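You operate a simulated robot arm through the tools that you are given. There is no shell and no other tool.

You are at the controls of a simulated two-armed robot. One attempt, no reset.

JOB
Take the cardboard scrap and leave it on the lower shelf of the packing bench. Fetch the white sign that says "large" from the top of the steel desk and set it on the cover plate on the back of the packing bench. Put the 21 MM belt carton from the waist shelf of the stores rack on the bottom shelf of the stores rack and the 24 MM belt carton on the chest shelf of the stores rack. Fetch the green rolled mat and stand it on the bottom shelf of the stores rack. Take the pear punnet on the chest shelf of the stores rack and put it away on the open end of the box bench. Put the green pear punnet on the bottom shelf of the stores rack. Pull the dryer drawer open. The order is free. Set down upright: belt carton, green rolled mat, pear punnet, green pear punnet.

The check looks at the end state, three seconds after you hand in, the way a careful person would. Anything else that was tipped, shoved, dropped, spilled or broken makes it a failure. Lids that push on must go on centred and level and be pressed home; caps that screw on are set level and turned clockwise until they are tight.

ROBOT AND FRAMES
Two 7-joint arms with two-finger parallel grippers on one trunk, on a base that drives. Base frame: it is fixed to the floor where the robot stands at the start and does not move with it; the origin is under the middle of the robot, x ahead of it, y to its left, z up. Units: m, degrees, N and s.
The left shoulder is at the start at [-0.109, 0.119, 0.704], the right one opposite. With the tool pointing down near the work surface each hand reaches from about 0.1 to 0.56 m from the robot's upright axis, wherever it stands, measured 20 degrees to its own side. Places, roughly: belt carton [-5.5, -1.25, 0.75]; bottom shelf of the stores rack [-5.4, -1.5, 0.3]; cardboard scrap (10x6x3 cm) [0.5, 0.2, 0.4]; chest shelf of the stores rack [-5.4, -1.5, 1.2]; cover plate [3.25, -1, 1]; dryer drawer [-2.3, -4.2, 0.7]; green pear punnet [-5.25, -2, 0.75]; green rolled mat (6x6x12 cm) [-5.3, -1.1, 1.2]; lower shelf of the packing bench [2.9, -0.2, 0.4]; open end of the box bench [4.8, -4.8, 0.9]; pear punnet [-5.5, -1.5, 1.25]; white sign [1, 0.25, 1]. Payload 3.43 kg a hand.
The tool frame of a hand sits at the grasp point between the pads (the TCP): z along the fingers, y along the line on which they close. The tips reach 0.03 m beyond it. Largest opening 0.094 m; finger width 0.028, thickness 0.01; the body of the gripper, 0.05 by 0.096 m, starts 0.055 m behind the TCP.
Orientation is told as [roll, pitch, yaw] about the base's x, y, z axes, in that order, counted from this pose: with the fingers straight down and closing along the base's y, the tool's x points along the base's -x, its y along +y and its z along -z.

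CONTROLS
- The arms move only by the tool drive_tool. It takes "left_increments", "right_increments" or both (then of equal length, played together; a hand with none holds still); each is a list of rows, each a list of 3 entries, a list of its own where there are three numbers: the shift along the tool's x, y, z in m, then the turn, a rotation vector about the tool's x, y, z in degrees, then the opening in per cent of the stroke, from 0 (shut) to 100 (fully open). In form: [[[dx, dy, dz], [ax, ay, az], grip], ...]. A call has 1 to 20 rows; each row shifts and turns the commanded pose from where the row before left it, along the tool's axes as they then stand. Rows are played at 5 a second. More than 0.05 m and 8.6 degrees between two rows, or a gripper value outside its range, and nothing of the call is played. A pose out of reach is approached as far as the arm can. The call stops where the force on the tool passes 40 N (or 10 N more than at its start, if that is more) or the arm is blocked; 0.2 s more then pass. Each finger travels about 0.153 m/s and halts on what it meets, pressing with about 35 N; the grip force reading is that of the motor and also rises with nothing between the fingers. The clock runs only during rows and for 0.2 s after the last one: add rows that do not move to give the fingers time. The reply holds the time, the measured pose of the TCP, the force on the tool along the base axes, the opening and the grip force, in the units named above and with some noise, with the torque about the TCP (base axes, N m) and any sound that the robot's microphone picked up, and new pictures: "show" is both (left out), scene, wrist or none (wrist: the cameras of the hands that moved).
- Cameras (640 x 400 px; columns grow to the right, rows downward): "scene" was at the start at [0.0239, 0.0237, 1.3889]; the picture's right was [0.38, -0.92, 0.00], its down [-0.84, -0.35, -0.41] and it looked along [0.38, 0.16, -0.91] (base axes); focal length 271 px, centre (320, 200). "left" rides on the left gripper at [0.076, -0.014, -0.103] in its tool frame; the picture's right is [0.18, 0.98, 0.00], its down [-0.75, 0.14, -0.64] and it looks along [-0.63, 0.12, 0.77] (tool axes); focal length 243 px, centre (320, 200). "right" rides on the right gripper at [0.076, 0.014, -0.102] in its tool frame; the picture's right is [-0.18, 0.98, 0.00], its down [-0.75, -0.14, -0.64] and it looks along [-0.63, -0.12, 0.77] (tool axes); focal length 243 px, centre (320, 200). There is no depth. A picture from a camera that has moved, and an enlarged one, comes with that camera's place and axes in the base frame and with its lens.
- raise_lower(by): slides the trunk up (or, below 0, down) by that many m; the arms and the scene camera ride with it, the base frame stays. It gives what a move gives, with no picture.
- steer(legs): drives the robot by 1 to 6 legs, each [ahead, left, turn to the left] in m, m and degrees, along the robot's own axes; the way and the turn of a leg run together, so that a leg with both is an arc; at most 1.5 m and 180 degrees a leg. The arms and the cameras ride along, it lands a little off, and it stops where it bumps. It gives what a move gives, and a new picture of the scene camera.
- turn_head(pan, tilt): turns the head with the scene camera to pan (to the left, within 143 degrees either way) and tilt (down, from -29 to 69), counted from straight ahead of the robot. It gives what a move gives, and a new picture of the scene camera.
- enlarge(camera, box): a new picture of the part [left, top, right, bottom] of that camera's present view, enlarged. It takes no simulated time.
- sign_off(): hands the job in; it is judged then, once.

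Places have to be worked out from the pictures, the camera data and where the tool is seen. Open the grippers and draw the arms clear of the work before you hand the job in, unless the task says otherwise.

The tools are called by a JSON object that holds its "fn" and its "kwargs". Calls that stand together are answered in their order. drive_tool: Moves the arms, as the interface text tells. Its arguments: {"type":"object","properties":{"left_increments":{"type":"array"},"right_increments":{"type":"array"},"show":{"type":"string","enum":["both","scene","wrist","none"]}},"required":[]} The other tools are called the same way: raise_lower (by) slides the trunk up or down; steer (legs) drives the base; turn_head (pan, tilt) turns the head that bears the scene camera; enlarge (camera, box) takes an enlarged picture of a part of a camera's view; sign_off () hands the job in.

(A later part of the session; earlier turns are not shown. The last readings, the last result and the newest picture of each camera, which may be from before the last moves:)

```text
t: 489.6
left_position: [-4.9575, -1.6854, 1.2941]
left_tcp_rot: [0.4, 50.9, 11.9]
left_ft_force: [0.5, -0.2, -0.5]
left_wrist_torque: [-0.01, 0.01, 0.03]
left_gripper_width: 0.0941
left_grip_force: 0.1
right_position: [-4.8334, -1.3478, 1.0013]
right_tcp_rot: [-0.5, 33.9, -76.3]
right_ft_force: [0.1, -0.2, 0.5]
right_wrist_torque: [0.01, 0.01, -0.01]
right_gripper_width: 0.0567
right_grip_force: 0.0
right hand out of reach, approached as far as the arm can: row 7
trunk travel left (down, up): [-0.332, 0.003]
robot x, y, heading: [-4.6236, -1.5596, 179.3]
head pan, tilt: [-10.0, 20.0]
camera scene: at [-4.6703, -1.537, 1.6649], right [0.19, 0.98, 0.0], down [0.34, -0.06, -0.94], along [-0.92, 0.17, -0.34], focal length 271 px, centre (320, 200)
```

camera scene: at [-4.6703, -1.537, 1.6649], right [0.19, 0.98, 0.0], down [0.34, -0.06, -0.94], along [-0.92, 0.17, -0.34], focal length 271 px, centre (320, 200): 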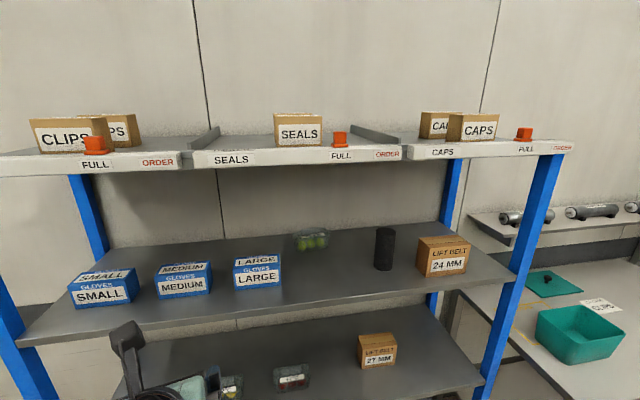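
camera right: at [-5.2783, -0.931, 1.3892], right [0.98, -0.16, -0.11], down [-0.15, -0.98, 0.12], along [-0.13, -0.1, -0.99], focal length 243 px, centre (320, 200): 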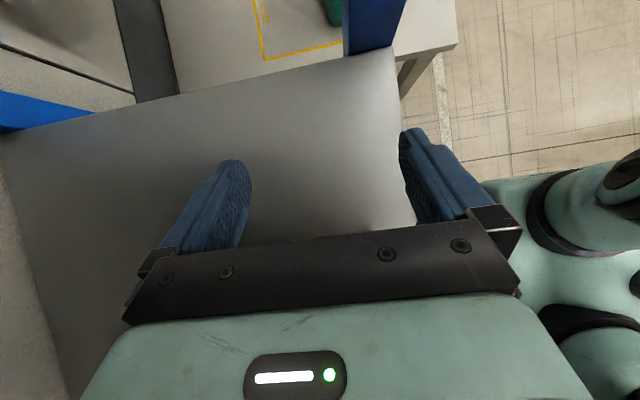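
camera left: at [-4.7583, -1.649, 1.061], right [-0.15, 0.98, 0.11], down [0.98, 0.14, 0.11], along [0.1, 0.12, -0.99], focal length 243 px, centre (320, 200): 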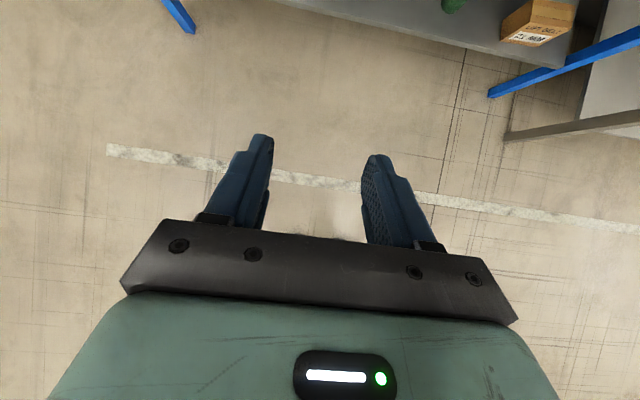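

I extend the left hand 0.2 m and shift the robot right so it lines up with the punnet.

{"fn": "drive_tool", "kwargs": {"left_increments": [[[0.0277, 0.0094, 0.0342], [0, 0, 0], 100], [[0.0277, 0.0094, 0.0342], [0, 0, 0], 100], [[0.0277, 0.0094, 0.0342], [0, 0, 0], 100], [[0.0277, 0.0094, 0.0342], [0, 0, 0], 100], [[0.0277, 0.0094, 0.0342], [0, 0, 0], 100], [[0, 0, 0], [0, 0, 0], 100]], "show": "none"}}

{"fn": "steer", "kwargs": {"legs": [[0, -0.272, 0.6], [0.14, 0, 0]]}}

{"fn": "enlarge", "kwargs": {"camera": "left", "box": [0, 0, 640, 400]}}

```text
t: 491.1
left_position: [-5.1817, -1.6832, 1.2932]
left_tcp_rot: [0.3, 50.8, 11.8]
left_ft_force: [1.3, 0.8, 0.3]
left_wrist_torque: [0.02, 0.04, -0.02]
left_gripper_width: 0.094
left_grip_force: 0.0
right_position: [-4.8326, -1.3489, 1.0015]
right_tcp_rot: [-0.7, 34.0, -76.3]
right_ft_force: [-0.6, 0.2, -0.2]
right_wrist_torque: [0.04, -0.01, 0.01]
right_gripper_width: 0.0565
right_grip_force: 0.1
trunk travel left (down, up): [-0.332, 0.003]
robot x, y, heading: [-4.6219, -1.5548, 179.0]
head pan, tilt: [-10.0, 20.0]
```

```text
t: 495.0
left_position: [-5.3188, -1.4142, 1.2924]
left_tcp_rot: [0.4, 50.9, 12.2]
left_ft_force: [0.7, 0.5, -0.7]
left_wrist_torque: [-0.01, -0.02, 0.01]
left_gripper_width: 0.094
left_grip_force: 0.2
right_position: [-4.9731, -1.0758, 1.0001]
right_tcp_rot: [-0.6, 33.9, -75.7]
right_ft_force: [0.0, 0.5, -0.1]
right_wrist_torque: [0.02, 0.01, 0.0]
right_gripper_width: 0.0562
right_grip_force: 0.1
trunk travel left (down, up): [-0.332, 0.003]
robot x, y, heading: [-4.7638, -1.2792, 179.7]
head pan, tilt: [-10.0, 20.0]
camera scene: at [-4.8091, -1.2629, 1.6646], right [0.18, 0.98, 0.0], down [0.34, -0.06, -0.94], along [-0.93, 0.17, -0.34], focal length 271 px, centre (320, 200)
```

scene: 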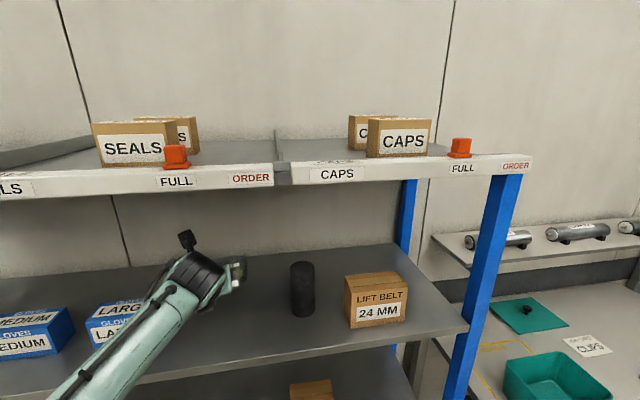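

```text
1.00 times, centred on (320, 200) of left (not enlarged: the box is as wide or as high as the picture)
camera zoom: at [-5.284, -1.4233, 1.4167], right [-0.32, 0.94, 0.15], down [0.92, 0.34, -0.18], along [-0.22, 0.08, -0.97], focal length 243 px, centre (320, 200)
```

zoom: 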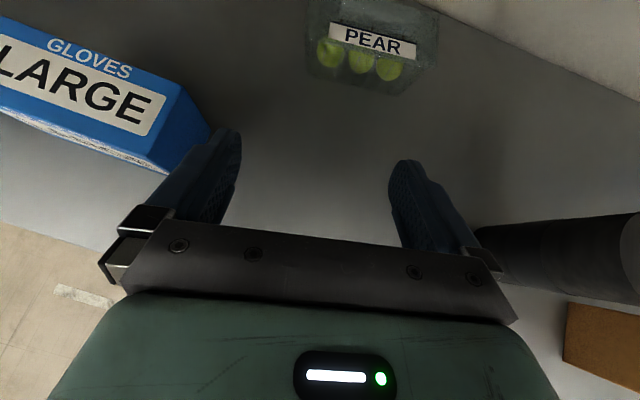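

The punnet is dead ahead (label at ≈[-5.487,-1.41]). I drive in 0.11 m more and look.

{"fn": "steer", "kwargs": {"legs": [[0.11, 0, 0]]}}

{"fn": "enlarge", "kwargs": {"camera": "left", "box": [160, 0, 480, 200]}}

```text
t: 496.2
left_position: [-5.4284, -1.4139, 1.294]
left_tcp_rot: [0.4, 50.9, 12.4]
left_ft_force: [0.5, 0.7, 0.1]
left_wrist_torque: [0.01, 0.02, 0.01]
left_gripper_width: 0.0938
left_grip_force: 0.1
right_position: [-5.0839, -1.0742, 1.0007]
right_tcp_rot: [-0.6, 33.9, -75.8]
right_ft_force: [0.5, -0.3, -0.2]
right_wrist_torque: [-0.03, 0.0, -0.02]
right_gripper_width: 0.0563
right_grip_force: 0.0
trunk travel left (down, up): [-0.332, 0.003]
robot x, y, heading: [-4.8731, -1.2804, 180.2]
head pan, tilt: [-10.0, 20.0]
camera scene: at [-4.9191, -1.2626, 1.6646], right [0.18, 0.98, 0.0], down [0.34, -0.06, -0.94], along [-0.93, 0.17, -0.34], focal length 271 px, centre (320, 200)
```

scene: 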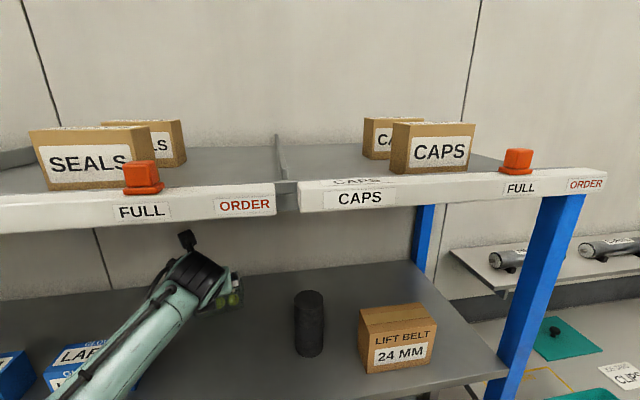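

```text
2.00 times, centred on (320, 100) of left
camera zoom: at [-5.3937, -1.4234, 1.4168], right [-0.32, 0.94, 0.15], down [0.92, 0.34, -0.18], along [-0.22, 0.08, -0.97], focal length 485 px, centre (320, 400)
```

zoom: 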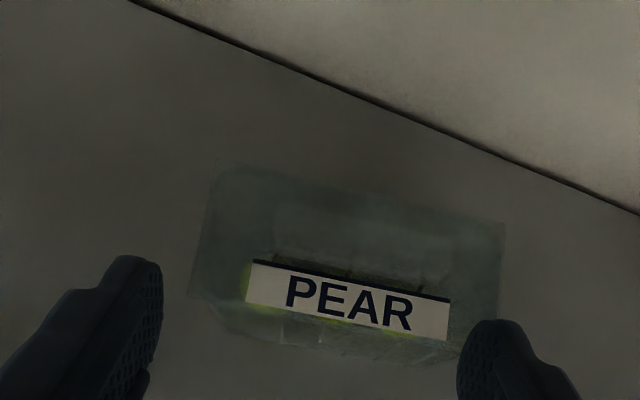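

The hand is aligned with the ridge's direction, about 1 cm left. I move 5 cm forward and ~8 mm right, staying above the ridge.

{"fn": "drive_tool", "kwargs": {"left_increments": [[[0.0154, 0.0052, 0.019], [0, 0, 0], 100], [[0.0145, 0.013, 0.0177], [0, 0, 0], 100], [[0, 0, 0], [0, 0, 0], 100]], "show": "none"}}

{"fn": "enlarge", "kwargs": {"camera": "left", "box": [160, 40, 480, 240]}}

```text
t: 497.0
left_position: [-5.4787, -1.4081, 1.295]
left_tcp_rot: [0.3, 50.9, 12.3]
left_ft_force: [0.8, -0.6, -1.1]
left_wrist_torque: [-0.04, 0.02, 0.0]
left_gripper_width: 0.0943
left_grip_force: 0.1
right_position: [-5.083, -1.0762, 1.0008]
right_tcp_rot: [-0.6, 33.9, -75.7]
right_ft_force: [-0.3, -0.3, 0.8]
right_wrist_torque: [0.0, -0.03, 0.01]
right_gripper_width: 0.0564
right_grip_force: 0.0
trunk travel left (down, up): [-0.332, 0.003]
robot x, y, heading: [-4.8744, -1.2766, 179.9]
head pan, tilt: [-10.0, 20.0]
```

```text
2.00 times, centred on (320, 140) of left
camera zoom: at [-5.4434, -1.4155, 1.4179], right [-0.32, 0.94, 0.15], down [0.92, 0.34, -0.18], along [-0.22, 0.08, -0.97], focal length 485 px, centre (320, 320)
```

zoom: 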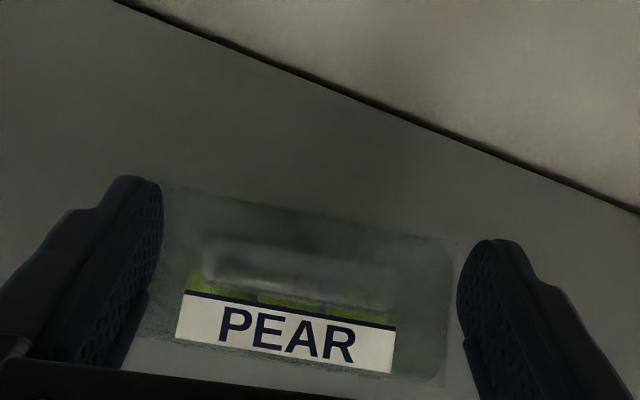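

The ridge is clear now, centre ≈[-5.497,-1.414], right where the fingers will be. I descend 3.3 cm and close gently on its ends.

{"fn": "drive_tool", "kwargs": {"left_increments": [[[-0.0128, -0.002, 0.0104], [0, 0, 0], 100], [[-0.0128, 0, 0.0104], [0, 0, 0], 100], [[0, 0, 0], [0, 0, 0], 100]], "show": "none"}}

{"fn": "enlarge", "kwargs": {"camera": "left", "box": [160, 40, 480, 240]}}

```text
t: 497.8
left_position: [-5.4775, -1.4088, 1.2706]
left_tcp_rot: [0.7, 52.0, 12.6]
left_ft_force: [-7.7, -0.1, 35.4]
left_wrist_torque: [-1.56, 0.44, -0.37]
left_gripper_width: 0.093
left_grip_force: 0.0
right_position: [-5.0825, -1.0759, 1.003]
right_tcp_rot: [-0.7, 33.9, -75.8]
right_ft_force: [-0.2, 0.8, 0.6]
right_wrist_torque: [0.0, 0.0, -0.01]
right_gripper_width: 0.0562
right_grip_force: 0.0
trunk travel left (down, up): [-0.332, 0.003]
robot x, y, heading: [-4.8719, -1.2809, 179.9]
head pan, tilt: [-10.0, 20.0]
```

```text
2.00 times, centred on (320, 140) of left
camera zoom: at [-5.4403, -1.4172, 1.3929], right [-0.32, 0.94, 0.15], down [0.92, 0.34, -0.2], along [-0.24, 0.08, -0.97], focal length 485 px, centre (320, 320)
```

zoom: 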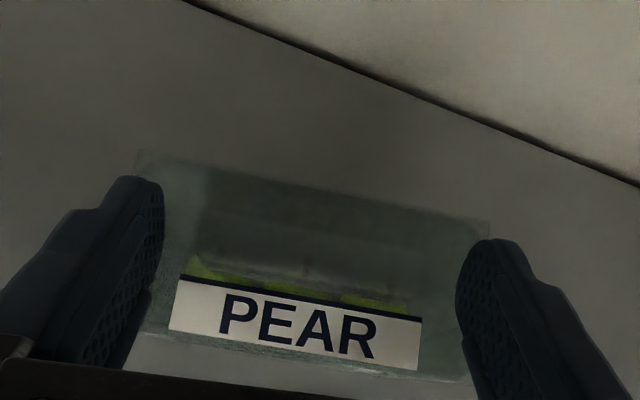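

The tips rest on the lid (35 N). I ease up 4 mm and close on the ridge.

{"fn": "drive_tool", "kwargs": {"left_increments": [[[0.0031, 0, -0.0025], [0, 0, 0], 100], [[0, 0, 0], [0, 0, 0], 88], [[0, 0, 0], [0, 0, 0], 80], [[0, 0, 0], [0, 0, 0], 70], [[0, 0, 0], [0, 0, 0], 60], [[0, 0, 0], [0, 0, 0], 50], [[0, 0, 0], [0, 0, 0], 40], [[0, 0, 0], [0, 0, 0], 40]], "show": "none"}}

{"fn": "enlarge", "kwargs": {"camera": "left", "box": [160, 40, 480, 240]}}

```text
t: 499.6
left_position: [-5.4752, -1.4084, 1.2706]
left_tcp_rot: [0.6, 51.5, 12.7]
left_ft_force: [-0.4, -1.6, 30.3]
left_wrist_torque: [-1.01, 0.24, -0.02]
left_gripper_width: 0.0692
left_grip_force: 35.1
right_position: [-5.082, -1.0749, 1.0015]
right_tcp_rot: [-0.8, 33.9, -75.8]
right_ft_force: [-0.7, 0.2, 0.2]
right_wrist_torque: [0.01, -0.03, -0.01]
right_gripper_width: 0.0561
right_grip_force: 0.1
trunk travel left (down, up): [-0.332, 0.003]
robot x, y, heading: [-4.8705, -1.2789, 179.8]
head pan, tilt: [-10.0, 20.0]
```

```text
2.00 times, centred on (320, 140) of left
camera zoom: at [-5.4399, -1.4176, 1.3934], right [-0.32, 0.94, 0.15], down [0.92, 0.34, -0.19], along [-0.23, 0.08, -0.97], focal length 485 px, centre (320, 320)
```

zoom: 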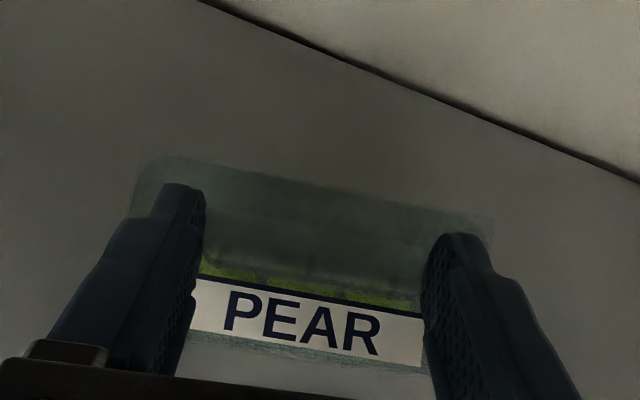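

Gripped the ridge at 69 mm. I lift 2.5 cm slowly and check.

{"fn": "drive_tool", "kwargs": {"left_increments": [[[0.0039, 0, -0.0032], [0, 0, 0], 40], [[0.0078, 0, -0.0063], [0, 0, 0], 40], [[0.0117, 0, -0.0095], [0, 0, 0], 40], [[0, 0, 0], [0, 0, 0], 40]]}}

```text
t: 500.6
left_position: [-5.479, -1.408, 1.2943]
left_tcp_rot: [0.3, 50.7, 12.3]
left_ft_force: [-0.6, 0.6, -0.8]
left_wrist_torque: [0.02, -0.01, 0.02]
left_gripper_width: 0.0691
left_grip_force: 35.1
right_position: [-5.0831, -1.0765, 0.9995]
right_tcp_rot: [-0.6, 33.9, -75.7]
right_ft_force: [0.0, 0.2, 0.1]
right_wrist_torque: [-0.01, 0.03, 0.01]
right_gripper_width: 0.0561
right_grip_force: 0.1
trunk travel left (down, up): [-0.332, 0.003]
robot x, y, heading: [-4.8716, -1.2828, 180.2]
head pan, tilt: [-10.0, 20.0]
camera scene: at [-4.9199, -1.2628, 1.6648], right [0.18, 0.98, 0.0], down [0.34, -0.06, -0.94], along [-0.93, 0.17, -0.34], focal length 271 px, centre (320, 200)
camera left: at [-5.4449, -1.4171, 1.4175], right [-0.32, 0.94, 0.15], down [0.92, 0.34, -0.18], along [-0.22, 0.08, -0.97], focal length 243 px, centre (320, 200)
```

scene: 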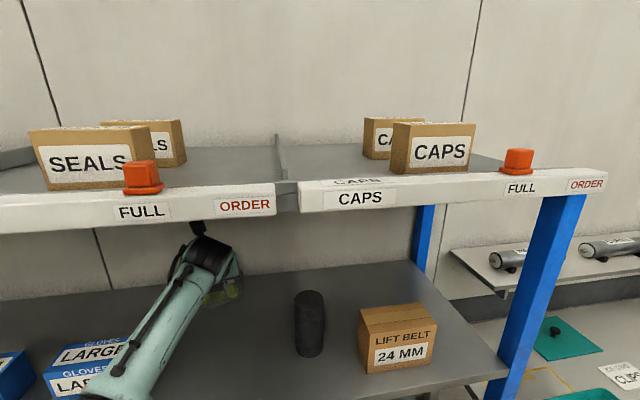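
left: 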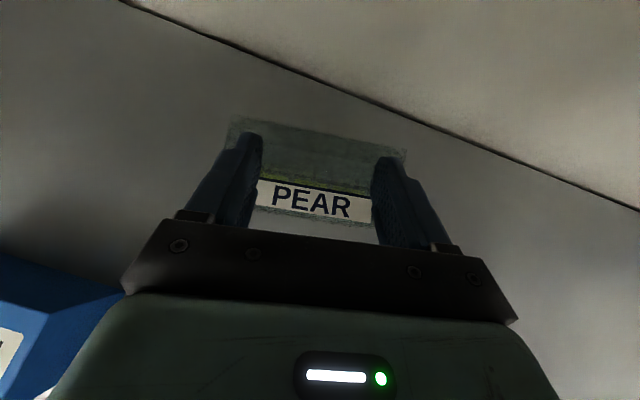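

The punnet lifts cleanly with the hand. I back out, draw the left hand in, and convert the right hand from the leaned pose to the flipped, forward-tilted pose for the green pear punnet.

{"fn": "steer", "kwargs": {"legs": [[-0.4, 0, 0]]}}

{"fn": "drive_tool", "kwargs": {"left_increments": [[[-0.0277, -0.0094, -0.0342], [0, 0, 0], 40], [[-0.0277, -0.0094, -0.0342], [0, 0, 0], 40], [[-0.0277, -0.0094, -0.0342], [0, 0, 0], 40], [[-0.0277, -0.0094, -0.0342], [0, 0, 0], 40], [[-0.0277, -0.0094, -0.0342], [0, 0, 0], 40], [[0, 0, 0], [0, 0, 0], 40], [[0, 0, 0], [0, 0, 0], 40], [[0, 0, 0], [0, 0, 0], 40], [[0, 0, 0], [0, 0, 0], 40], [[0, 0, 0], [0, 0, 0], 40], [[0, 0, 0], [0, 0, 0], 40], [[0, 0, 0], [0, 0, 0], 40], [[0, 0, 0], [0, 0, 0], 40], [[0, 0, 0], [0, 0, 0], 40], [[0, 0, 0], [0, 0, 0], 40], [[0, 0, 0], [0, 0, 0], 40], [[0, 0, 0], [0, 0, 0], 40]], "right_increments": [[[0, -0.04, 0], [0, -8.5, 0], 100], [[0, -0.04, 0], [0, -8.5, 0], 100], [[0, -0.03, 0], [0, -8.5, 0], 100], [[0, 0, 0], [0, -8.4, 0], 100], [[0, 0, 0], [0, 0, -8.5], 100], [[0, 0, 0], [0, 0, -8.5], 100], [[0, 0, 0], [0, 0, -8.5], 100], [[0, 0, 0], [0, 0, -8.5], 100], [[0, 0, 0], [0, 0, -8.5], 100], [[0, 0, 0], [0, 0, -8.5], 100], [[0, 0, 0], [0, 0, -8.5], 100], [[0, 0, 0], [0, 0, -8.5], 100], [[0, 0, 0], [0, 0, -8.5], 100], [[0, 0, 0], [0, 0, -8.5], 100], [[0, 0, 0], [0, 0, -8.5], 100], [[0, 0, 0], [0, 0, -8.5], 100], [[0, 0, 0], [0, 0, 0], 100]]}}

```text
t: 503.1
left_position: [-5.0781, -1.4098, 1.2947]
left_tcp_rot: [0.3, 50.9, 12.5]
left_ft_force: [0.5, -1.0, -0.7]
left_wrist_torque: [-0.03, -0.03, -0.02]
left_gripper_width: 0.0688
left_grip_force: 34.6
right_position: [-4.6846, -1.0772, 1.002]
right_tcp_rot: [-0.6, 33.9, -75.6]
right_ft_force: [-0.2, -0.2, -0.5]
right_wrist_torque: [-0.01, -0.02, -0.03]
right_gripper_width: 0.0565
right_grip_force: 0.0
trunk travel left (down, up): [-0.332, 0.003]
robot x, y, heading: [-4.4727, -1.2791, 179.9]
head pan, tilt: [-10.0, 20.0]
camera scene: at [-4.5187, -1.2634, 1.665], right [0.18, 0.98, 0.0], down [0.34, -0.06, -0.94], along [-0.93, 0.16, -0.34], focal length 271 px, centre (320, 200)
```

scene: 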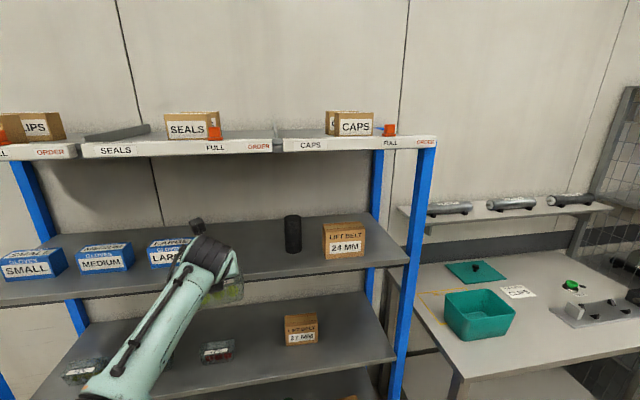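

```text
t: 506.7
left_position: [-4.8533, -1.4098, 1.2953]
left_tcp_rot: [0.4, 50.9, 12.4]
left_ft_force: [0.0, 0.9, -0.7]
left_wrist_torque: [0.02, -0.01, -0.02]
left_gripper_width: 0.0692
left_grip_force: 35.4
right_position: [-4.788, -1.1051, 1.0021]
right_tcp_rot: [0.1, 0.5, 26.8]
right_ft_force: [0.0, -0.7, 0.0]
right_wrist_torque: [0.02, 0.01, -0.02]
right_gripper_width: 0.0941
right_grip_force: 0.1
trunk travel left (down, up): [-0.332, 0.003]
robot x, y, heading: [-4.4691, -1.2817, 179.9]
head pan, tilt: [-10.0, 20.0]
camera scene: at [-4.5178, -1.2639, 1.6649], right [0.18, 0.98, 0.0], down [0.34, -0.06, -0.94], along [-0.93, 0.16, -0.34], focal length 271 px, centre (320, 200)
camera right: at [-4.8622, -1.1279, 1.1031], right [-0.28, 0.96, 0.0], down [0.74, 0.21, 0.63], along [0.61, 0.18, -0.77], focal length 243 px, centre (320, 200)
camera left: at [-4.8182, -1.4181, 1.4185], right [-0.32, 0.94, 0.15], down [0.92, 0.34, -0.18], along [-0.22, 0.08, -0.97], focal length 243 px, centre (320, 200)
```

scene: 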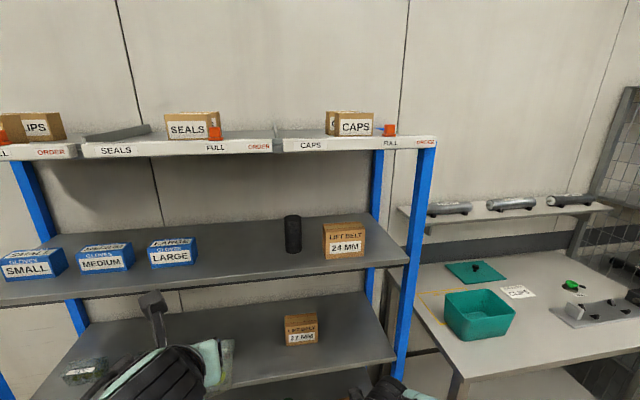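
right: 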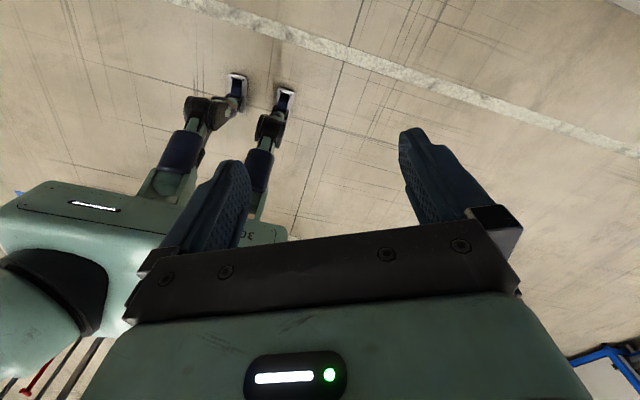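
left: 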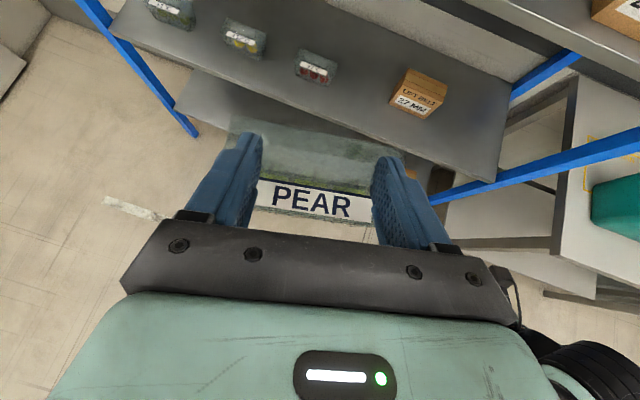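

The right hand over-rotated by 27°; I rotate it back and tilt it forward 34°, and drive left in front of the green pear punnet.

{"fn": "drive_tool", "kwargs": {"right_increments": [[[0, 0, 0], [0, 0, 8.5], 100], [[0, 0, 0], [0, 0, 8.5], 100], [[0, 0, 0], [0, 0, 8.5], 100], [[0, 0, 0], [0, 8.5, 1.3], 100], [[0, 0, 0], [0, 8.5, 0], 100], [[0, 0, 0], [0, 8.5, 0], 100], [[0, 0, 0], [0, 8.5, 0], 100], [[0, 0, 0], [0, 0, 0], 100]], "show": "none"}}

{"fn": "steer", "kwargs": {"legs": [[0, 0.83, 0]]}}

{"fn": "turn_head", "kwargs": {"pan": -10, "tilt": 45}}

{"fn": "enlarge", "kwargs": {"camera": "right", "box": [0, 0, 640, 400]}}

```text
t: 508.5
left_position: [-4.854, -1.4089, 1.2952]
left_tcp_rot: [0.4, 51.0, 12.3]
left_ft_force: [0.8, 0.5, 0.0]
left_wrist_torque: [-0.02, 0.02, 0.03]
left_gripper_width: 0.0689
left_grip_force: 35.2
right_position: [-4.7905, -1.1057, 1.0023]
right_tcp_rot: [-0.4, 34.5, -0.2]
right_ft_force: [-0.2, 0.2, -0.1]
right_wrist_torque: [-0.01, -0.03, -0.03]
right_gripper_width: 0.094
right_grip_force: 0.1
trunk travel left (down, up): [-0.332, 0.003]
robot x, y, heading: [-4.4684, -1.2768, 180.0]
head pan, tilt: [-10.0, 20.0]
```

```text
t: 516.1
left_position: [-4.8496, -2.2371, 1.2945]
left_tcp_rot: [0.4, 51.0, 12.9]
left_ft_force: [0.1, -0.2, -1.0]
left_wrist_torque: [0.03, -0.03, 0.01]
left_gripper_width: 0.0689
left_grip_force: 34.8
right_position: [-4.7891, -1.9337, 1.0018]
right_tcp_rot: [-0.3, 34.5, 0.3]
right_ft_force: [0.2, 0.1, 0.5]
right_wrist_torque: [0.04, -0.04, -0.03]
right_gripper_width: 0.0937
right_grip_force: 0.1
trunk travel left (down, up): [-0.332, 0.003]
robot x, y, heading: [-4.4691, -2.1076, -179.7]
head pan, tilt: [-10.0, 20.0]
camera scene: at [-4.5161, -2.0893, 1.6649], right [0.17, 0.99, 0.0], down [0.34, -0.06, -0.94], along [-0.93, 0.16, -0.34], focal length 271 px, centre (320, 200)
```

scene: 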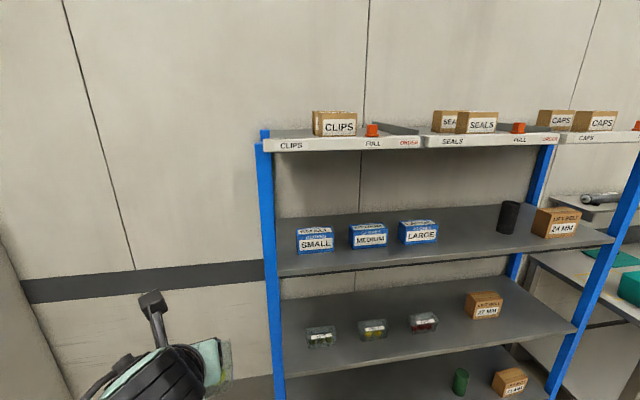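

```text
t: 517.0
left_position: [-4.8505, -2.2379, 1.2943]
left_tcp_rot: [0.4, 50.9, 12.9]
left_ft_force: [-0.3, 0.0, -0.5]
left_wrist_torque: [0.0, -0.02, 0.01]
left_gripper_width: 0.0689
left_grip_force: 35.1
right_position: [-4.7893, -1.9344, 1.0021]
right_tcp_rot: [-0.3, 34.4, 0.3]
right_ft_force: [0.1, 0.5, -0.1]
right_wrist_torque: [0.0, 0.01, 0.0]
right_gripper_width: 0.0942
right_grip_force: 0.0
trunk travel left (down, up): [-0.332, 0.003]
robot x, y, heading: [-4.4696, -2.1071, -179.5]
head pan, tilt: [-10.0, 45.0]
camera scene: at [-4.5045, -2.0912, 1.6263], right [0.17, 0.99, 0.0], down [0.7, -0.12, -0.71], along [-0.7, 0.12, -0.71], focal length 271 px, centre (320, 200)
```

scene: 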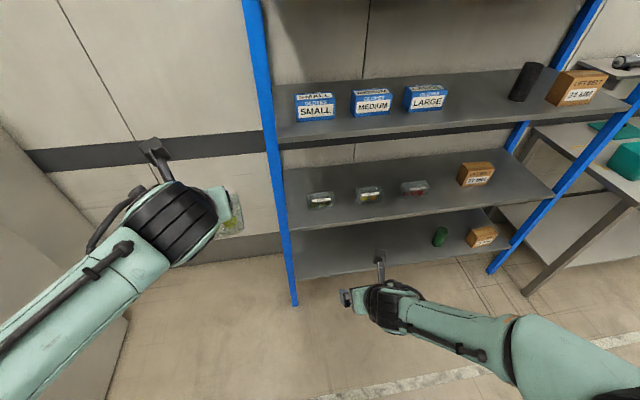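

```text
1.00 times, centred on (320, 200) of right (not enlarged: the box is as wide or as high as the picture)
camera zoom: at [-4.7932, -1.9198, 1.1272], right [0.14, 0.98, -0.11], down [0.99, -0.13, 0.1], along [0.09, -0.12, -0.99], focal length 243 px, centre (320, 200)
```

zoom: 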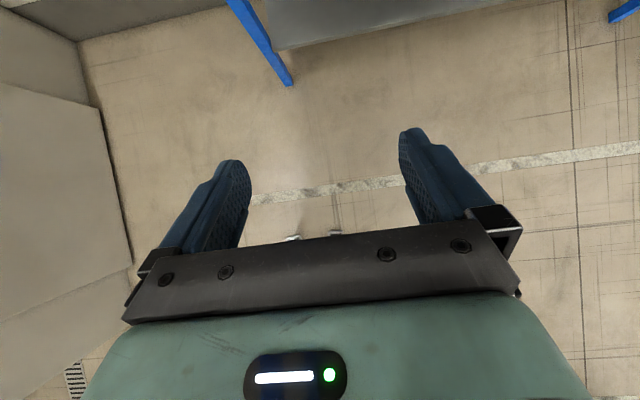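

I enlarge the green punnet on the waist shelf to see its lid.

{"fn": "enlarge", "kwargs": {"camera": "scene", "box": [295, 175, 445, 225]}}

{"fn": "enlarge", "kwargs": {"camera": "scene", "box": [300, 180, 350, 211]}}

```text
4.27 times, centred on (370, 200) of scene
camera zoom: at [-4.5045, -2.0912, 1.6263], right [0.17, 0.99, 0.0], down [0.7, -0.12, -0.71], along [-0.7, 0.12, -0.71], focal length 1157 px, centre (107, 200)
```

zoom: 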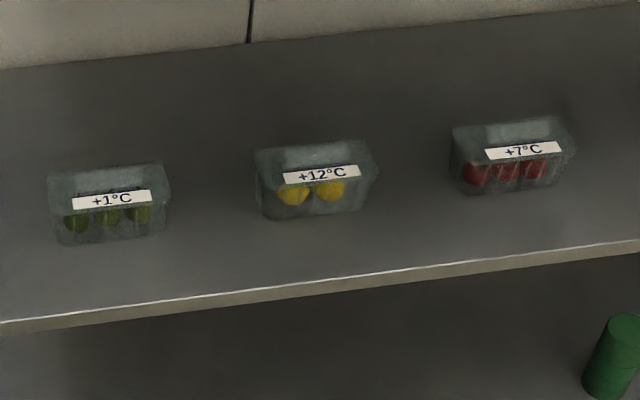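

```text
12.80 times, centred on (325, 196) of scene
camera zoom: at [-4.5045, -2.0912, 1.6263], right [0.17, 0.99, 0.0], down [0.7, -0.12, -0.71], along [-0.7, 0.12, -0.71], focal length 3470 px, centre (256, 258)
```

zoom: 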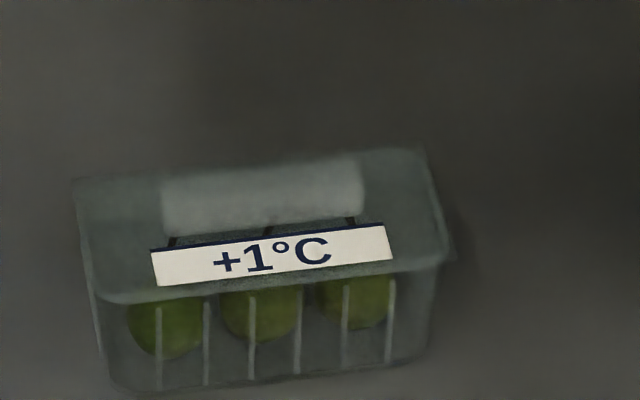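

The green punnet has the same ridge, at ≈[-5.32,-1.95], square to the shelf. I extend the right hand to rel. 0.56 m at z≈0.89 and drive in above it.

{"fn": "drive_tool", "kwargs": {"right_increments": [[[0.0224, 0, 0.038], [0, 0, 0], 100], [[0.0224, 0, 0.038], [0, 0, 0], 100], [[0.0224, 0, 0.038], [0, 0, 0], 100], [[0.0224, 0, 0.038], [0, 0, 0], 100], [[0.0224, 0, 0.038], [0, 0, 0], 100], [[0.0224, 0, 0.038], [0, 0, 0], 100], [[0, 0, 0], [0, 0, 0], 100]], "show": "none"}}

{"fn": "steer", "kwargs": {"legs": [[0.18, 0.016, 0]]}}

{"fn": "enlarge", "kwargs": {"camera": "right", "box": [0, 0, 640, 400]}}

```text
t: 518.6
left_position: [-4.8497, -2.2384, 1.2949]
left_tcp_rot: [0.3, 50.9, 12.9]
left_ft_force: [0.5, 0.0, -0.8]
left_wrist_torque: [-0.01, -0.02, 0.01]
left_gripper_width: 0.0692
left_grip_force: 35.6
right_position: [-5.0292, -1.9358, 0.8891]
right_tcp_rot: [-0.2, 34.4, 0.3]
right_ft_force: [-0.8, -0.2, 0.0]
right_wrist_torque: [0.02, 0.01, -0.02]
right_gripper_width: 0.0941
right_grip_force: 0.1
trunk travel left (down, up): [-0.332, 0.003]
robot x, y, heading: [-4.4683, -2.103, -179.6]
head pan, tilt: [-10.0, 45.0]
```

```text
t: 520.1
left_position: [-5.0283, -2.255, 1.2944]
left_tcp_rot: [0.4, 50.9, 12.8]
left_ft_force: [-0.3, 0.8, -1.4]
left_wrist_torque: [-0.02, 0.02, 0.02]
left_gripper_width: 0.0692
left_grip_force: 35.4
right_position: [-5.2084, -1.9538, 0.8885]
right_tcp_rot: [-0.4, 34.5, 0.4]
right_ft_force: [0.8, -0.3, 0.0]
right_wrist_torque: [0.01, -0.02, -0.02]
right_gripper_width: 0.0943
right_grip_force: 0.0
trunk travel left (down, up): [-0.332, 0.003]
robot x, y, heading: [-4.6469, -2.1211, -179.6]
head pan, tilt: [-10.0, 45.0]
camera scene: at [-4.6835, -2.1087, 1.626], right [0.17, 0.99, 0.0], down [0.7, -0.12, -0.71], along [-0.7, 0.12, -0.71], focal length 271 px, centre (320, 200)
```

scene: 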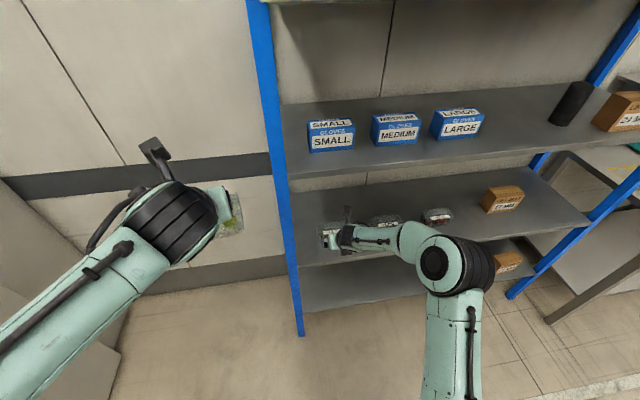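

```text
1.00 times, centred on (320, 200) of right (not enlarged: the box is as wide or as high as the picture)
camera zoom: at [-5.2119, -1.9403, 1.0139], right [0.14, 0.98, -0.11], down [0.99, -0.13, 0.1], along [0.09, -0.12, -0.99], focal length 243 px, centre (320, 200)
```

zoom: 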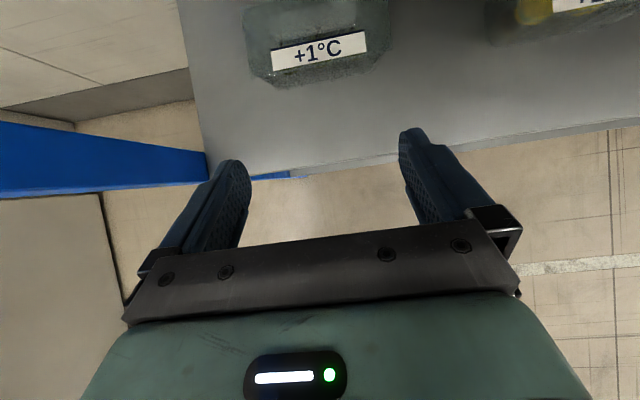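

Aligned laterally; the punnet is turned ~4°. I rotate slightly and drive in 0.09 m.

{"fn": "drive_tool", "kwargs": {"right_increments": [[[0, 0, 0], [2.2, 0, -3.3], 100], [[0, 0, 0], [0, 0, 0], 100]], "show": "none"}}

{"fn": "steer", "kwargs": {"legs": [[0.09, 0, 0]]}}

{"fn": "enlarge", "kwargs": {"camera": "right", "box": [160, 40, 480, 240]}}

```text
t: 520.7
left_position: [-5.0289, -2.2544, 1.295]
left_tcp_rot: [0.4, 50.9, 12.8]
left_ft_force: [-0.2, -0.2, -0.8]
left_wrist_torque: [-0.01, 0.02, -0.03]
left_gripper_width: 0.0692
left_grip_force: 35.0
right_position: [-5.2086, -1.9541, 0.8879]
right_tcp_rot: [-0.2, 34.5, 4.2]
right_ft_force: [0.7, -0.7, 0.5]
right_wrist_torque: [-0.01, -0.01, 0.04]
right_gripper_width: 0.0941
right_grip_force: 0.0
trunk travel left (down, up): [-0.332, 0.003]
robot x, y, heading: [-4.6499, -2.1265, -179.8]
head pan, tilt: [-10.0, 45.0]
```

```text
t: 521.8
left_position: [-5.1182, -2.2564, 1.2941]
left_tcp_rot: [0.4, 50.9, 12.9]
left_ft_force: [-0.1, -0.2, -0.2]
left_wrist_torque: [-0.02, 0.01, -0.01]
left_gripper_width: 0.069
left_grip_force: 34.7
right_position: [-5.2963, -1.9549, 0.8883]
right_tcp_rot: [-0.2, 34.6, 4.3]
right_ft_force: [0.3, 0.1, -0.2]
right_wrist_torque: [0.0, 0.01, 0.02]
right_gripper_width: 0.0944
right_grip_force: 0.1
trunk travel left (down, up): [-0.332, 0.003]
robot x, y, heading: [-4.7394, -2.1261, -179.3]
head pan, tilt: [-10.0, 45.0]
camera scene: at [-4.7727, -2.1094, 1.6259], right [0.17, 0.99, 0.0], down [0.7, -0.12, -0.71], along [-0.7, 0.12, -0.71], focal length 271 px, centre (320, 200)
```

scene: 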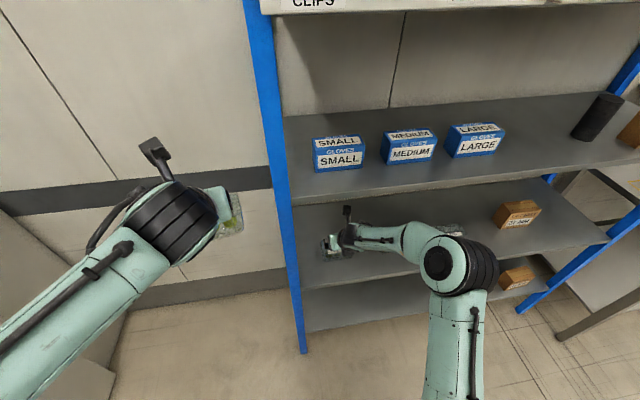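

```text
2.00 times, centred on (320, 140) of right
camera zoom: at [-5.3021, -1.9422, 1.0139], right [0.08, 0.99, -0.11], down [0.99, -0.06, 0.1], along [0.1, -0.11, -0.99], focal length 485 px, centre (320, 320)
```

zoom: 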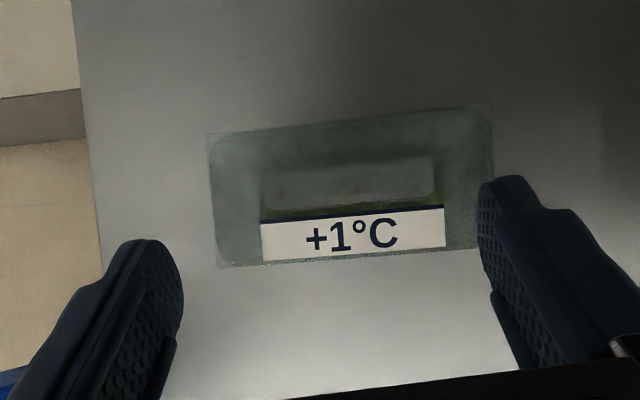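

Ridge centre ≈[-5.332,-1.948]. I shift to it and descend to just above the lid.

{"fn": "drive_tool", "kwargs": {"right_increments": [[[0.0154, 0.0098, 0.0106], [0, 0, 0], 100], [[-0.0099, 0, 0.0144], [0, 0, 0], 100], [[-0.0068, 0, 0.0099], [0, 0, 0], 100], [[0, 0, 0], [0, 0, 0], 100]], "show": "none"}}

{"fn": "enlarge", "kwargs": {"camera": "right", "box": [160, 40, 480, 240]}}

```text
t: 522.8
left_position: [-5.1194, -2.2563, 1.2959]
left_tcp_rot: [0.4, 51.0, 13.1]
left_ft_force: [0.3, -0.4, -1.0]
left_wrist_torque: [0.0, 0.01, -0.03]
left_gripper_width: 0.0691
left_grip_force: 35.3
right_position: [-5.3169, -1.9477, 0.8591]
right_tcp_rot: [-0.1, 34.5, 4.4]
right_ft_force: [-0.2, 0.2, 0.3]
right_wrist_torque: [0.03, 0.04, 0.03]
right_gripper_width: 0.0939
right_grip_force: 0.0
trunk travel left (down, up): [-0.332, 0.003]
robot x, y, heading: [-4.7337, -2.1254, -179.5]
head pan, tilt: [-10.0, 45.0]
```

```text
2.00 times, centred on (320, 140) of right
camera zoom: at [-5.3223, -1.9342, 0.9853], right [0.07, 0.99, -0.11], down [0.99, -0.06, 0.1], along [0.09, -0.11, -0.99], focal length 485 px, centre (320, 320)
```

zoom: 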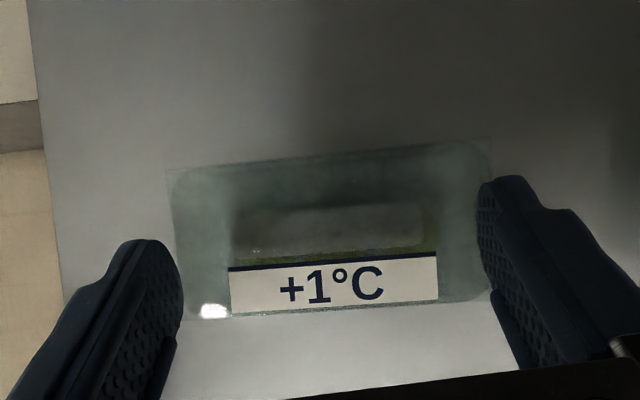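

Aligned. I go 4 mm lower and close on the ridge.

{"fn": "drive_tool", "kwargs": {"right_increments": [[[-0.0023, 0, 0.0033], [0, 0, 0], 100], [[0, 0, 0], [0, 0, 0], 88], [[0, 0, 0], [0, 0, 0], 80], [[0, 0, 0], [0, 0, 0], 70], [[0, 0, 0], [0, 0, 0], 60], [[0, 0, 0], [0, 0, 0], 50], [[0, 0, 0], [0, 0, 0], 40], [[0, 0, 0], [0, 0, 0], 40]], "show": "wrist"}}

```text
t: 524.6
left_position: [-5.1181, -2.2571, 1.2956]
left_tcp_rot: [0.4, 50.8, 13.0]
left_ft_force: [0.1, -0.6, -1.6]
left_wrist_torque: [-0.02, 0.0, 0.03]
left_gripper_width: 0.0688
left_grip_force: 35.0
right_position: [-5.3173, -1.9479, 0.8556]
right_tcp_rot: [-0.2, 34.6, 4.3]
right_ft_force: [-0.3, 0.3, -0.3]
right_wrist_torque: [0.01, 0.02, 0.02]
right_gripper_width: 0.0374
right_grip_force: 0.0
trunk travel left (down, up): [-0.332, 0.003]
robot x, y, heading: [-4.7337, -2.1267, -179.5]
head pan, tilt: [-10.0, 45.0]
camera right: at [-5.3222, -1.9341, 0.9812], right [0.08, 0.99, -0.11], down [0.99, -0.06, 0.1], along [0.09, -0.11, -0.99], focal length 243 px, centre (320, 200)
```

right: 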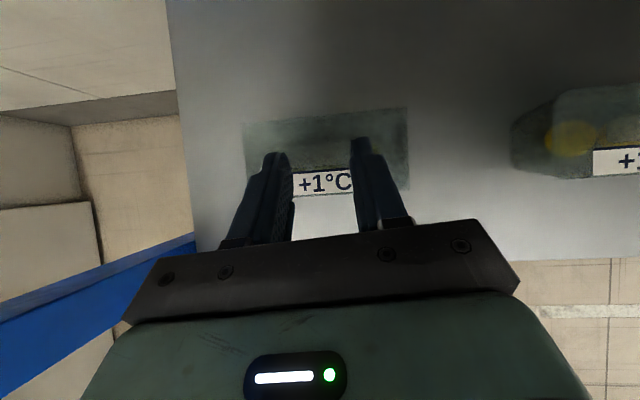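

The fingers closed without meeting the ridge; I look closely where they are relative to it.

{"fn": "enlarge", "kwargs": {"camera": "right", "box": [220, 90, 430, 221]}}

```text
3.05 times, centred on (325, 156) of right
camera zoom: at [-5.3222, -1.9341, 0.9812], right [0.08, 0.99, -0.11], down [0.99, -0.06, 0.1], along [0.09, -0.11, -0.99], focal length 739 px, centre (305, 336)
```

zoom: 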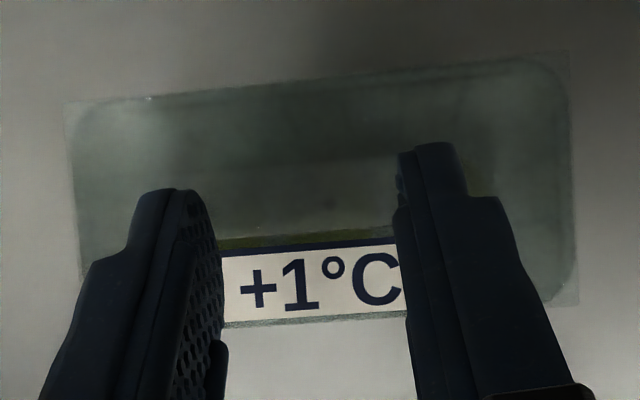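

The fingers are just above the low ridge. I reopen, descend to touch the lid, and close again.

{"fn": "drive_tool", "kwargs": {"right_increments": [[[0, 0, 0], [0, 0, 0], 70], [[0, 0, 0], [0, 0, 0], 100], [[0, 0, 0], [0, 0, 0], 100], [[-0.0023, 0, 0.0033], [0, 0, 0], 100], [[-0.0017, 0, 0.0025], [0, 0, 0], 100], [[-0.0017, 0, 0.0025], [0, 0, 0], 100], [[-0.0011, 0, 0.0017], [0, 0, 0], 100], [[0, 0, 0], [0, 0, 0], 100]], "show": "wrist"}}

```text
t: 526.4
left_position: [-5.1175, -2.2559, 1.296]
left_tcp_rot: [0.4, 50.9, 12.9]
left_ft_force: [-0.3, -0.2, -0.6]
left_wrist_torque: [-0.02, -0.03, -0.01]
left_gripper_width: 0.0688
left_grip_force: 35.3
right_position: [-5.316, -1.9473, 0.8428]
right_tcp_rot: [-0.3, 34.5, 4.3]
right_ft_force: [0.6, 0.4, 0.4]
right_wrist_torque: [-0.01, -0.01, 0.01]
right_gripper_width: 0.094
right_grip_force: 0.0
trunk travel left (down, up): [-0.332, 0.003]
robot x, y, heading: [-4.7384, -2.122, -179.8]
head pan, tilt: [-10.0, 45.0]
camera right: at [-5.3222, -1.934, 0.9691], right [0.08, 0.99, -0.11], down [0.99, -0.06, 0.1], along [0.09, -0.11, -0.99], focal length 243 px, centre (320, 200)
```

right: 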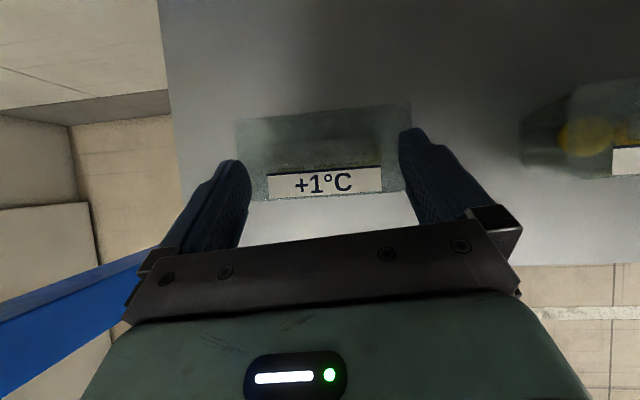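

{"fn": "drive_tool", "kwargs": {"right_increments": [[[-0.0017, 0, 0.0025], [0, 0, 0], 100], [[-0.0017, 0, 0.0025], [0, 0, 0], 100], [[-0.0017, 0, 0.0025], [0, 0, 0], 100], [[-0.0017, 0, 0.0025], [0, 0, 0], 100], [[0, 0, 0], [0, 0, 0], 100]], "show": "none"}}

{"fn": "enlarge", "kwargs": {"camera": "right", "box": [160, 40, 480, 240]}}

```text
t: 527.6
left_position: [-5.1177, -2.2556, 1.2957]
left_tcp_rot: [0.5, 51.0, 13.0]
left_ft_force: [-0.1, 0.4, -0.3]
left_wrist_torque: [0.02, -0.02, 0.05]
left_gripper_width: 0.0692
left_grip_force: 34.9
right_position: [-5.3185, -1.9473, 0.8335]
right_tcp_rot: [-0.2, 34.7, 4.4]
right_ft_force: [1.4, 2.8, 10.8]
right_wrist_torque: [0.32, 0.07, 0.05]
right_gripper_width: 0.094
right_grip_force: 0.0
trunk travel left (down, up): [-0.332, 0.003]
robot x, y, heading: [-4.7365, -2.1218, -179.4]
head pan, tilt: [-10.0, 45.0]
```

```text
2.00 times, centred on (320, 140) of right
camera zoom: at [-5.3222, -1.9341, 0.9587], right [0.07, 0.99, -0.11], down [0.99, -0.06, 0.1], along [0.09, -0.11, -0.99], focal length 485 px, centre (320, 320)
```

zoom: 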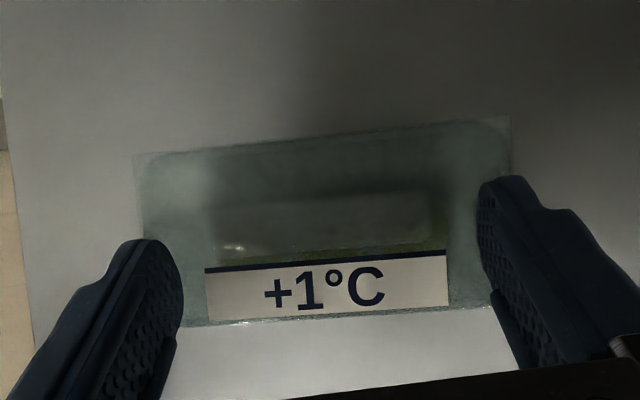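

Touching the lid (11 N). Now I close.

{"fn": "drive_tool", "kwargs": {"right_increments": [[[0.0005, 0, -0.0008], [0, 0, 0], 100], [[0, 0, 0], [0, 0, 0], 88], [[0, 0, 0], [0, 0, 0], 80], [[0, 0, 0], [0, 0, 0], 70], [[0, 0, 0], [0, 0, 0], 60], [[0, 0, 0], [0, 0, 0], 50], [[0, 0, 0], [0, 0, 0], 45], [[0, 0, 0], [0, 0, 0], 45]], "show": "none"}}

{"fn": "enlarge", "kwargs": {"camera": "right", "box": [160, 40, 480, 240]}}

```text
t: 529.4
left_position: [-5.1171, -2.2571, 1.2945]
left_tcp_rot: [0.5, 51.0, 13.1]
left_ft_force: [-0.3, 0.4, 0.4]
left_wrist_torque: [0.01, 0.0, 0.02]
left_gripper_width: 0.0691
left_grip_force: 35.0
right_position: [-5.315, -1.9484, 0.833]
right_tcp_rot: [-0.3, 34.5, 4.3]
right_ft_force: [-0.1, -5.3, 13.0]
right_wrist_torque: [-0.4, 0.18, 0.04]
right_gripper_width: 0.07
right_grip_force: 35.3
trunk travel left (down, up): [-0.332, 0.003]
robot x, y, heading: [-4.7365, -2.1201, -179.6]
head pan, tilt: [-10.0, 45.0]
```

```text
2.00 times, centred on (320, 140) of right
camera zoom: at [-5.3217, -1.9355, 0.9588], right [0.07, 0.99, -0.11], down [0.99, -0.06, 0.1], along [0.09, -0.12, -0.99], focal length 485 px, centre (320, 320)
```

zoom: 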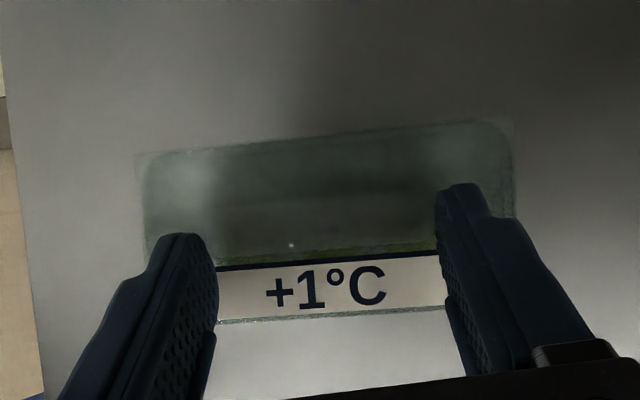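

Gripped at 70 mm. I lift 3 cm and back out 0.35 m.

{"fn": "drive_tool", "kwargs": {"right_increments": [[[0.0028, 0, -0.0041], [0, 0, 0], 45], [[0.0057, 0, -0.0083], [0, 0, 0], 45], [[0.0085, 0, -0.0124], [0, 0, 0], 45], [[0, 0, 0], [0, 0, 0], 45]], "show": "wrist"}}

{"fn": "steer", "kwargs": {"legs": [[-0.35, 0, 0]]}}

```text
t: 530.4
left_position: [-5.119, -2.2564, 1.2951]
left_tcp_rot: [0.4, 50.9, 13.0]
left_ft_force: [-0.6, -0.6, -1.0]
left_wrist_torque: [0.02, 0.0, -0.02]
left_gripper_width: 0.0689
left_grip_force: 35.0
right_position: [-5.316, -1.9476, 0.8621]
right_tcp_rot: [-0.2, 34.4, 4.3]
right_ft_force: [-0.6, 0.6, -0.2]
right_wrist_torque: [0.01, -0.02, -0.01]
right_gripper_width: 0.0695
right_grip_force: 35.0
trunk travel left (down, up): [-0.332, 0.003]
robot x, y, heading: [-4.7355, -2.1244, -179.3]
head pan, tilt: [-10.0, 45.0]
camera right: at [-5.3215, -1.9337, 0.9873], right [0.08, 0.99, -0.11], down [0.99, -0.06, 0.1], along [0.1, -0.11, -0.99], focal length 243 px, centre (320, 200)
```

right: 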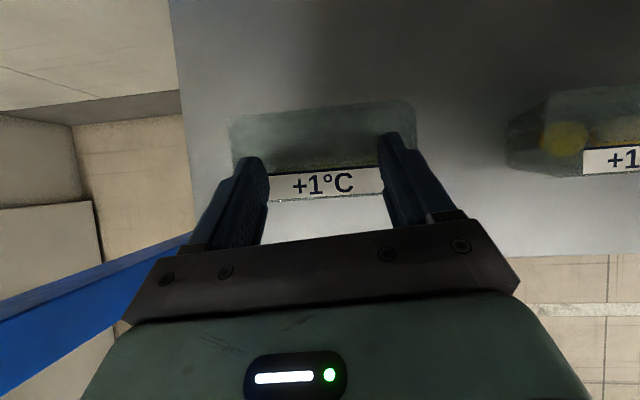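

```text
t: 532.7
left_position: [-4.7688, -2.2527, 1.2956]
left_tcp_rot: [0.4, 50.8, 13.1]
left_ft_force: [0.2, 0.2, -0.8]
left_wrist_torque: [0.03, 0.02, -0.01]
left_gripper_width: 0.069
left_grip_force: 34.7
right_position: [-4.9667, -1.9439, 0.862]
right_tcp_rot: [-0.2, 34.5, 4.5]
right_ft_force: [-0.5, 0.3, -0.5]
right_wrist_torque: [0.03, 0.0, -0.02]
right_gripper_width: 0.0697
right_grip_force: 34.8
trunk travel left (down, up): [-0.332, 0.003]
robot x, y, heading: [-4.3889, -2.1215, -179.3]
head pan, tilt: [-10.0, 45.0]
camera scene: at [-4.4231, -2.1063, 1.6264], right [0.16, 0.99, 0.0], down [0.7, -0.12, -0.71], along [-0.7, 0.12, -0.71], focal length 271 px, centre (320, 200)
```

scene: 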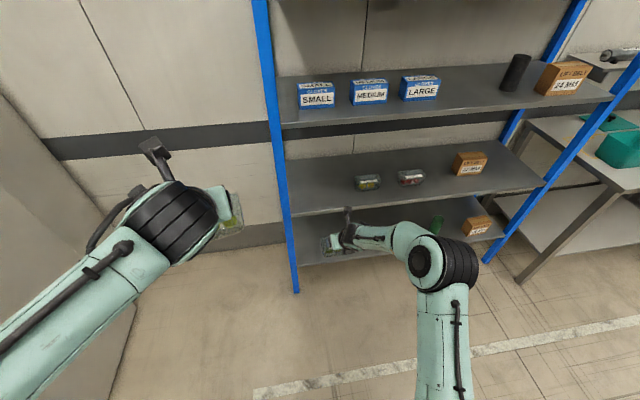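

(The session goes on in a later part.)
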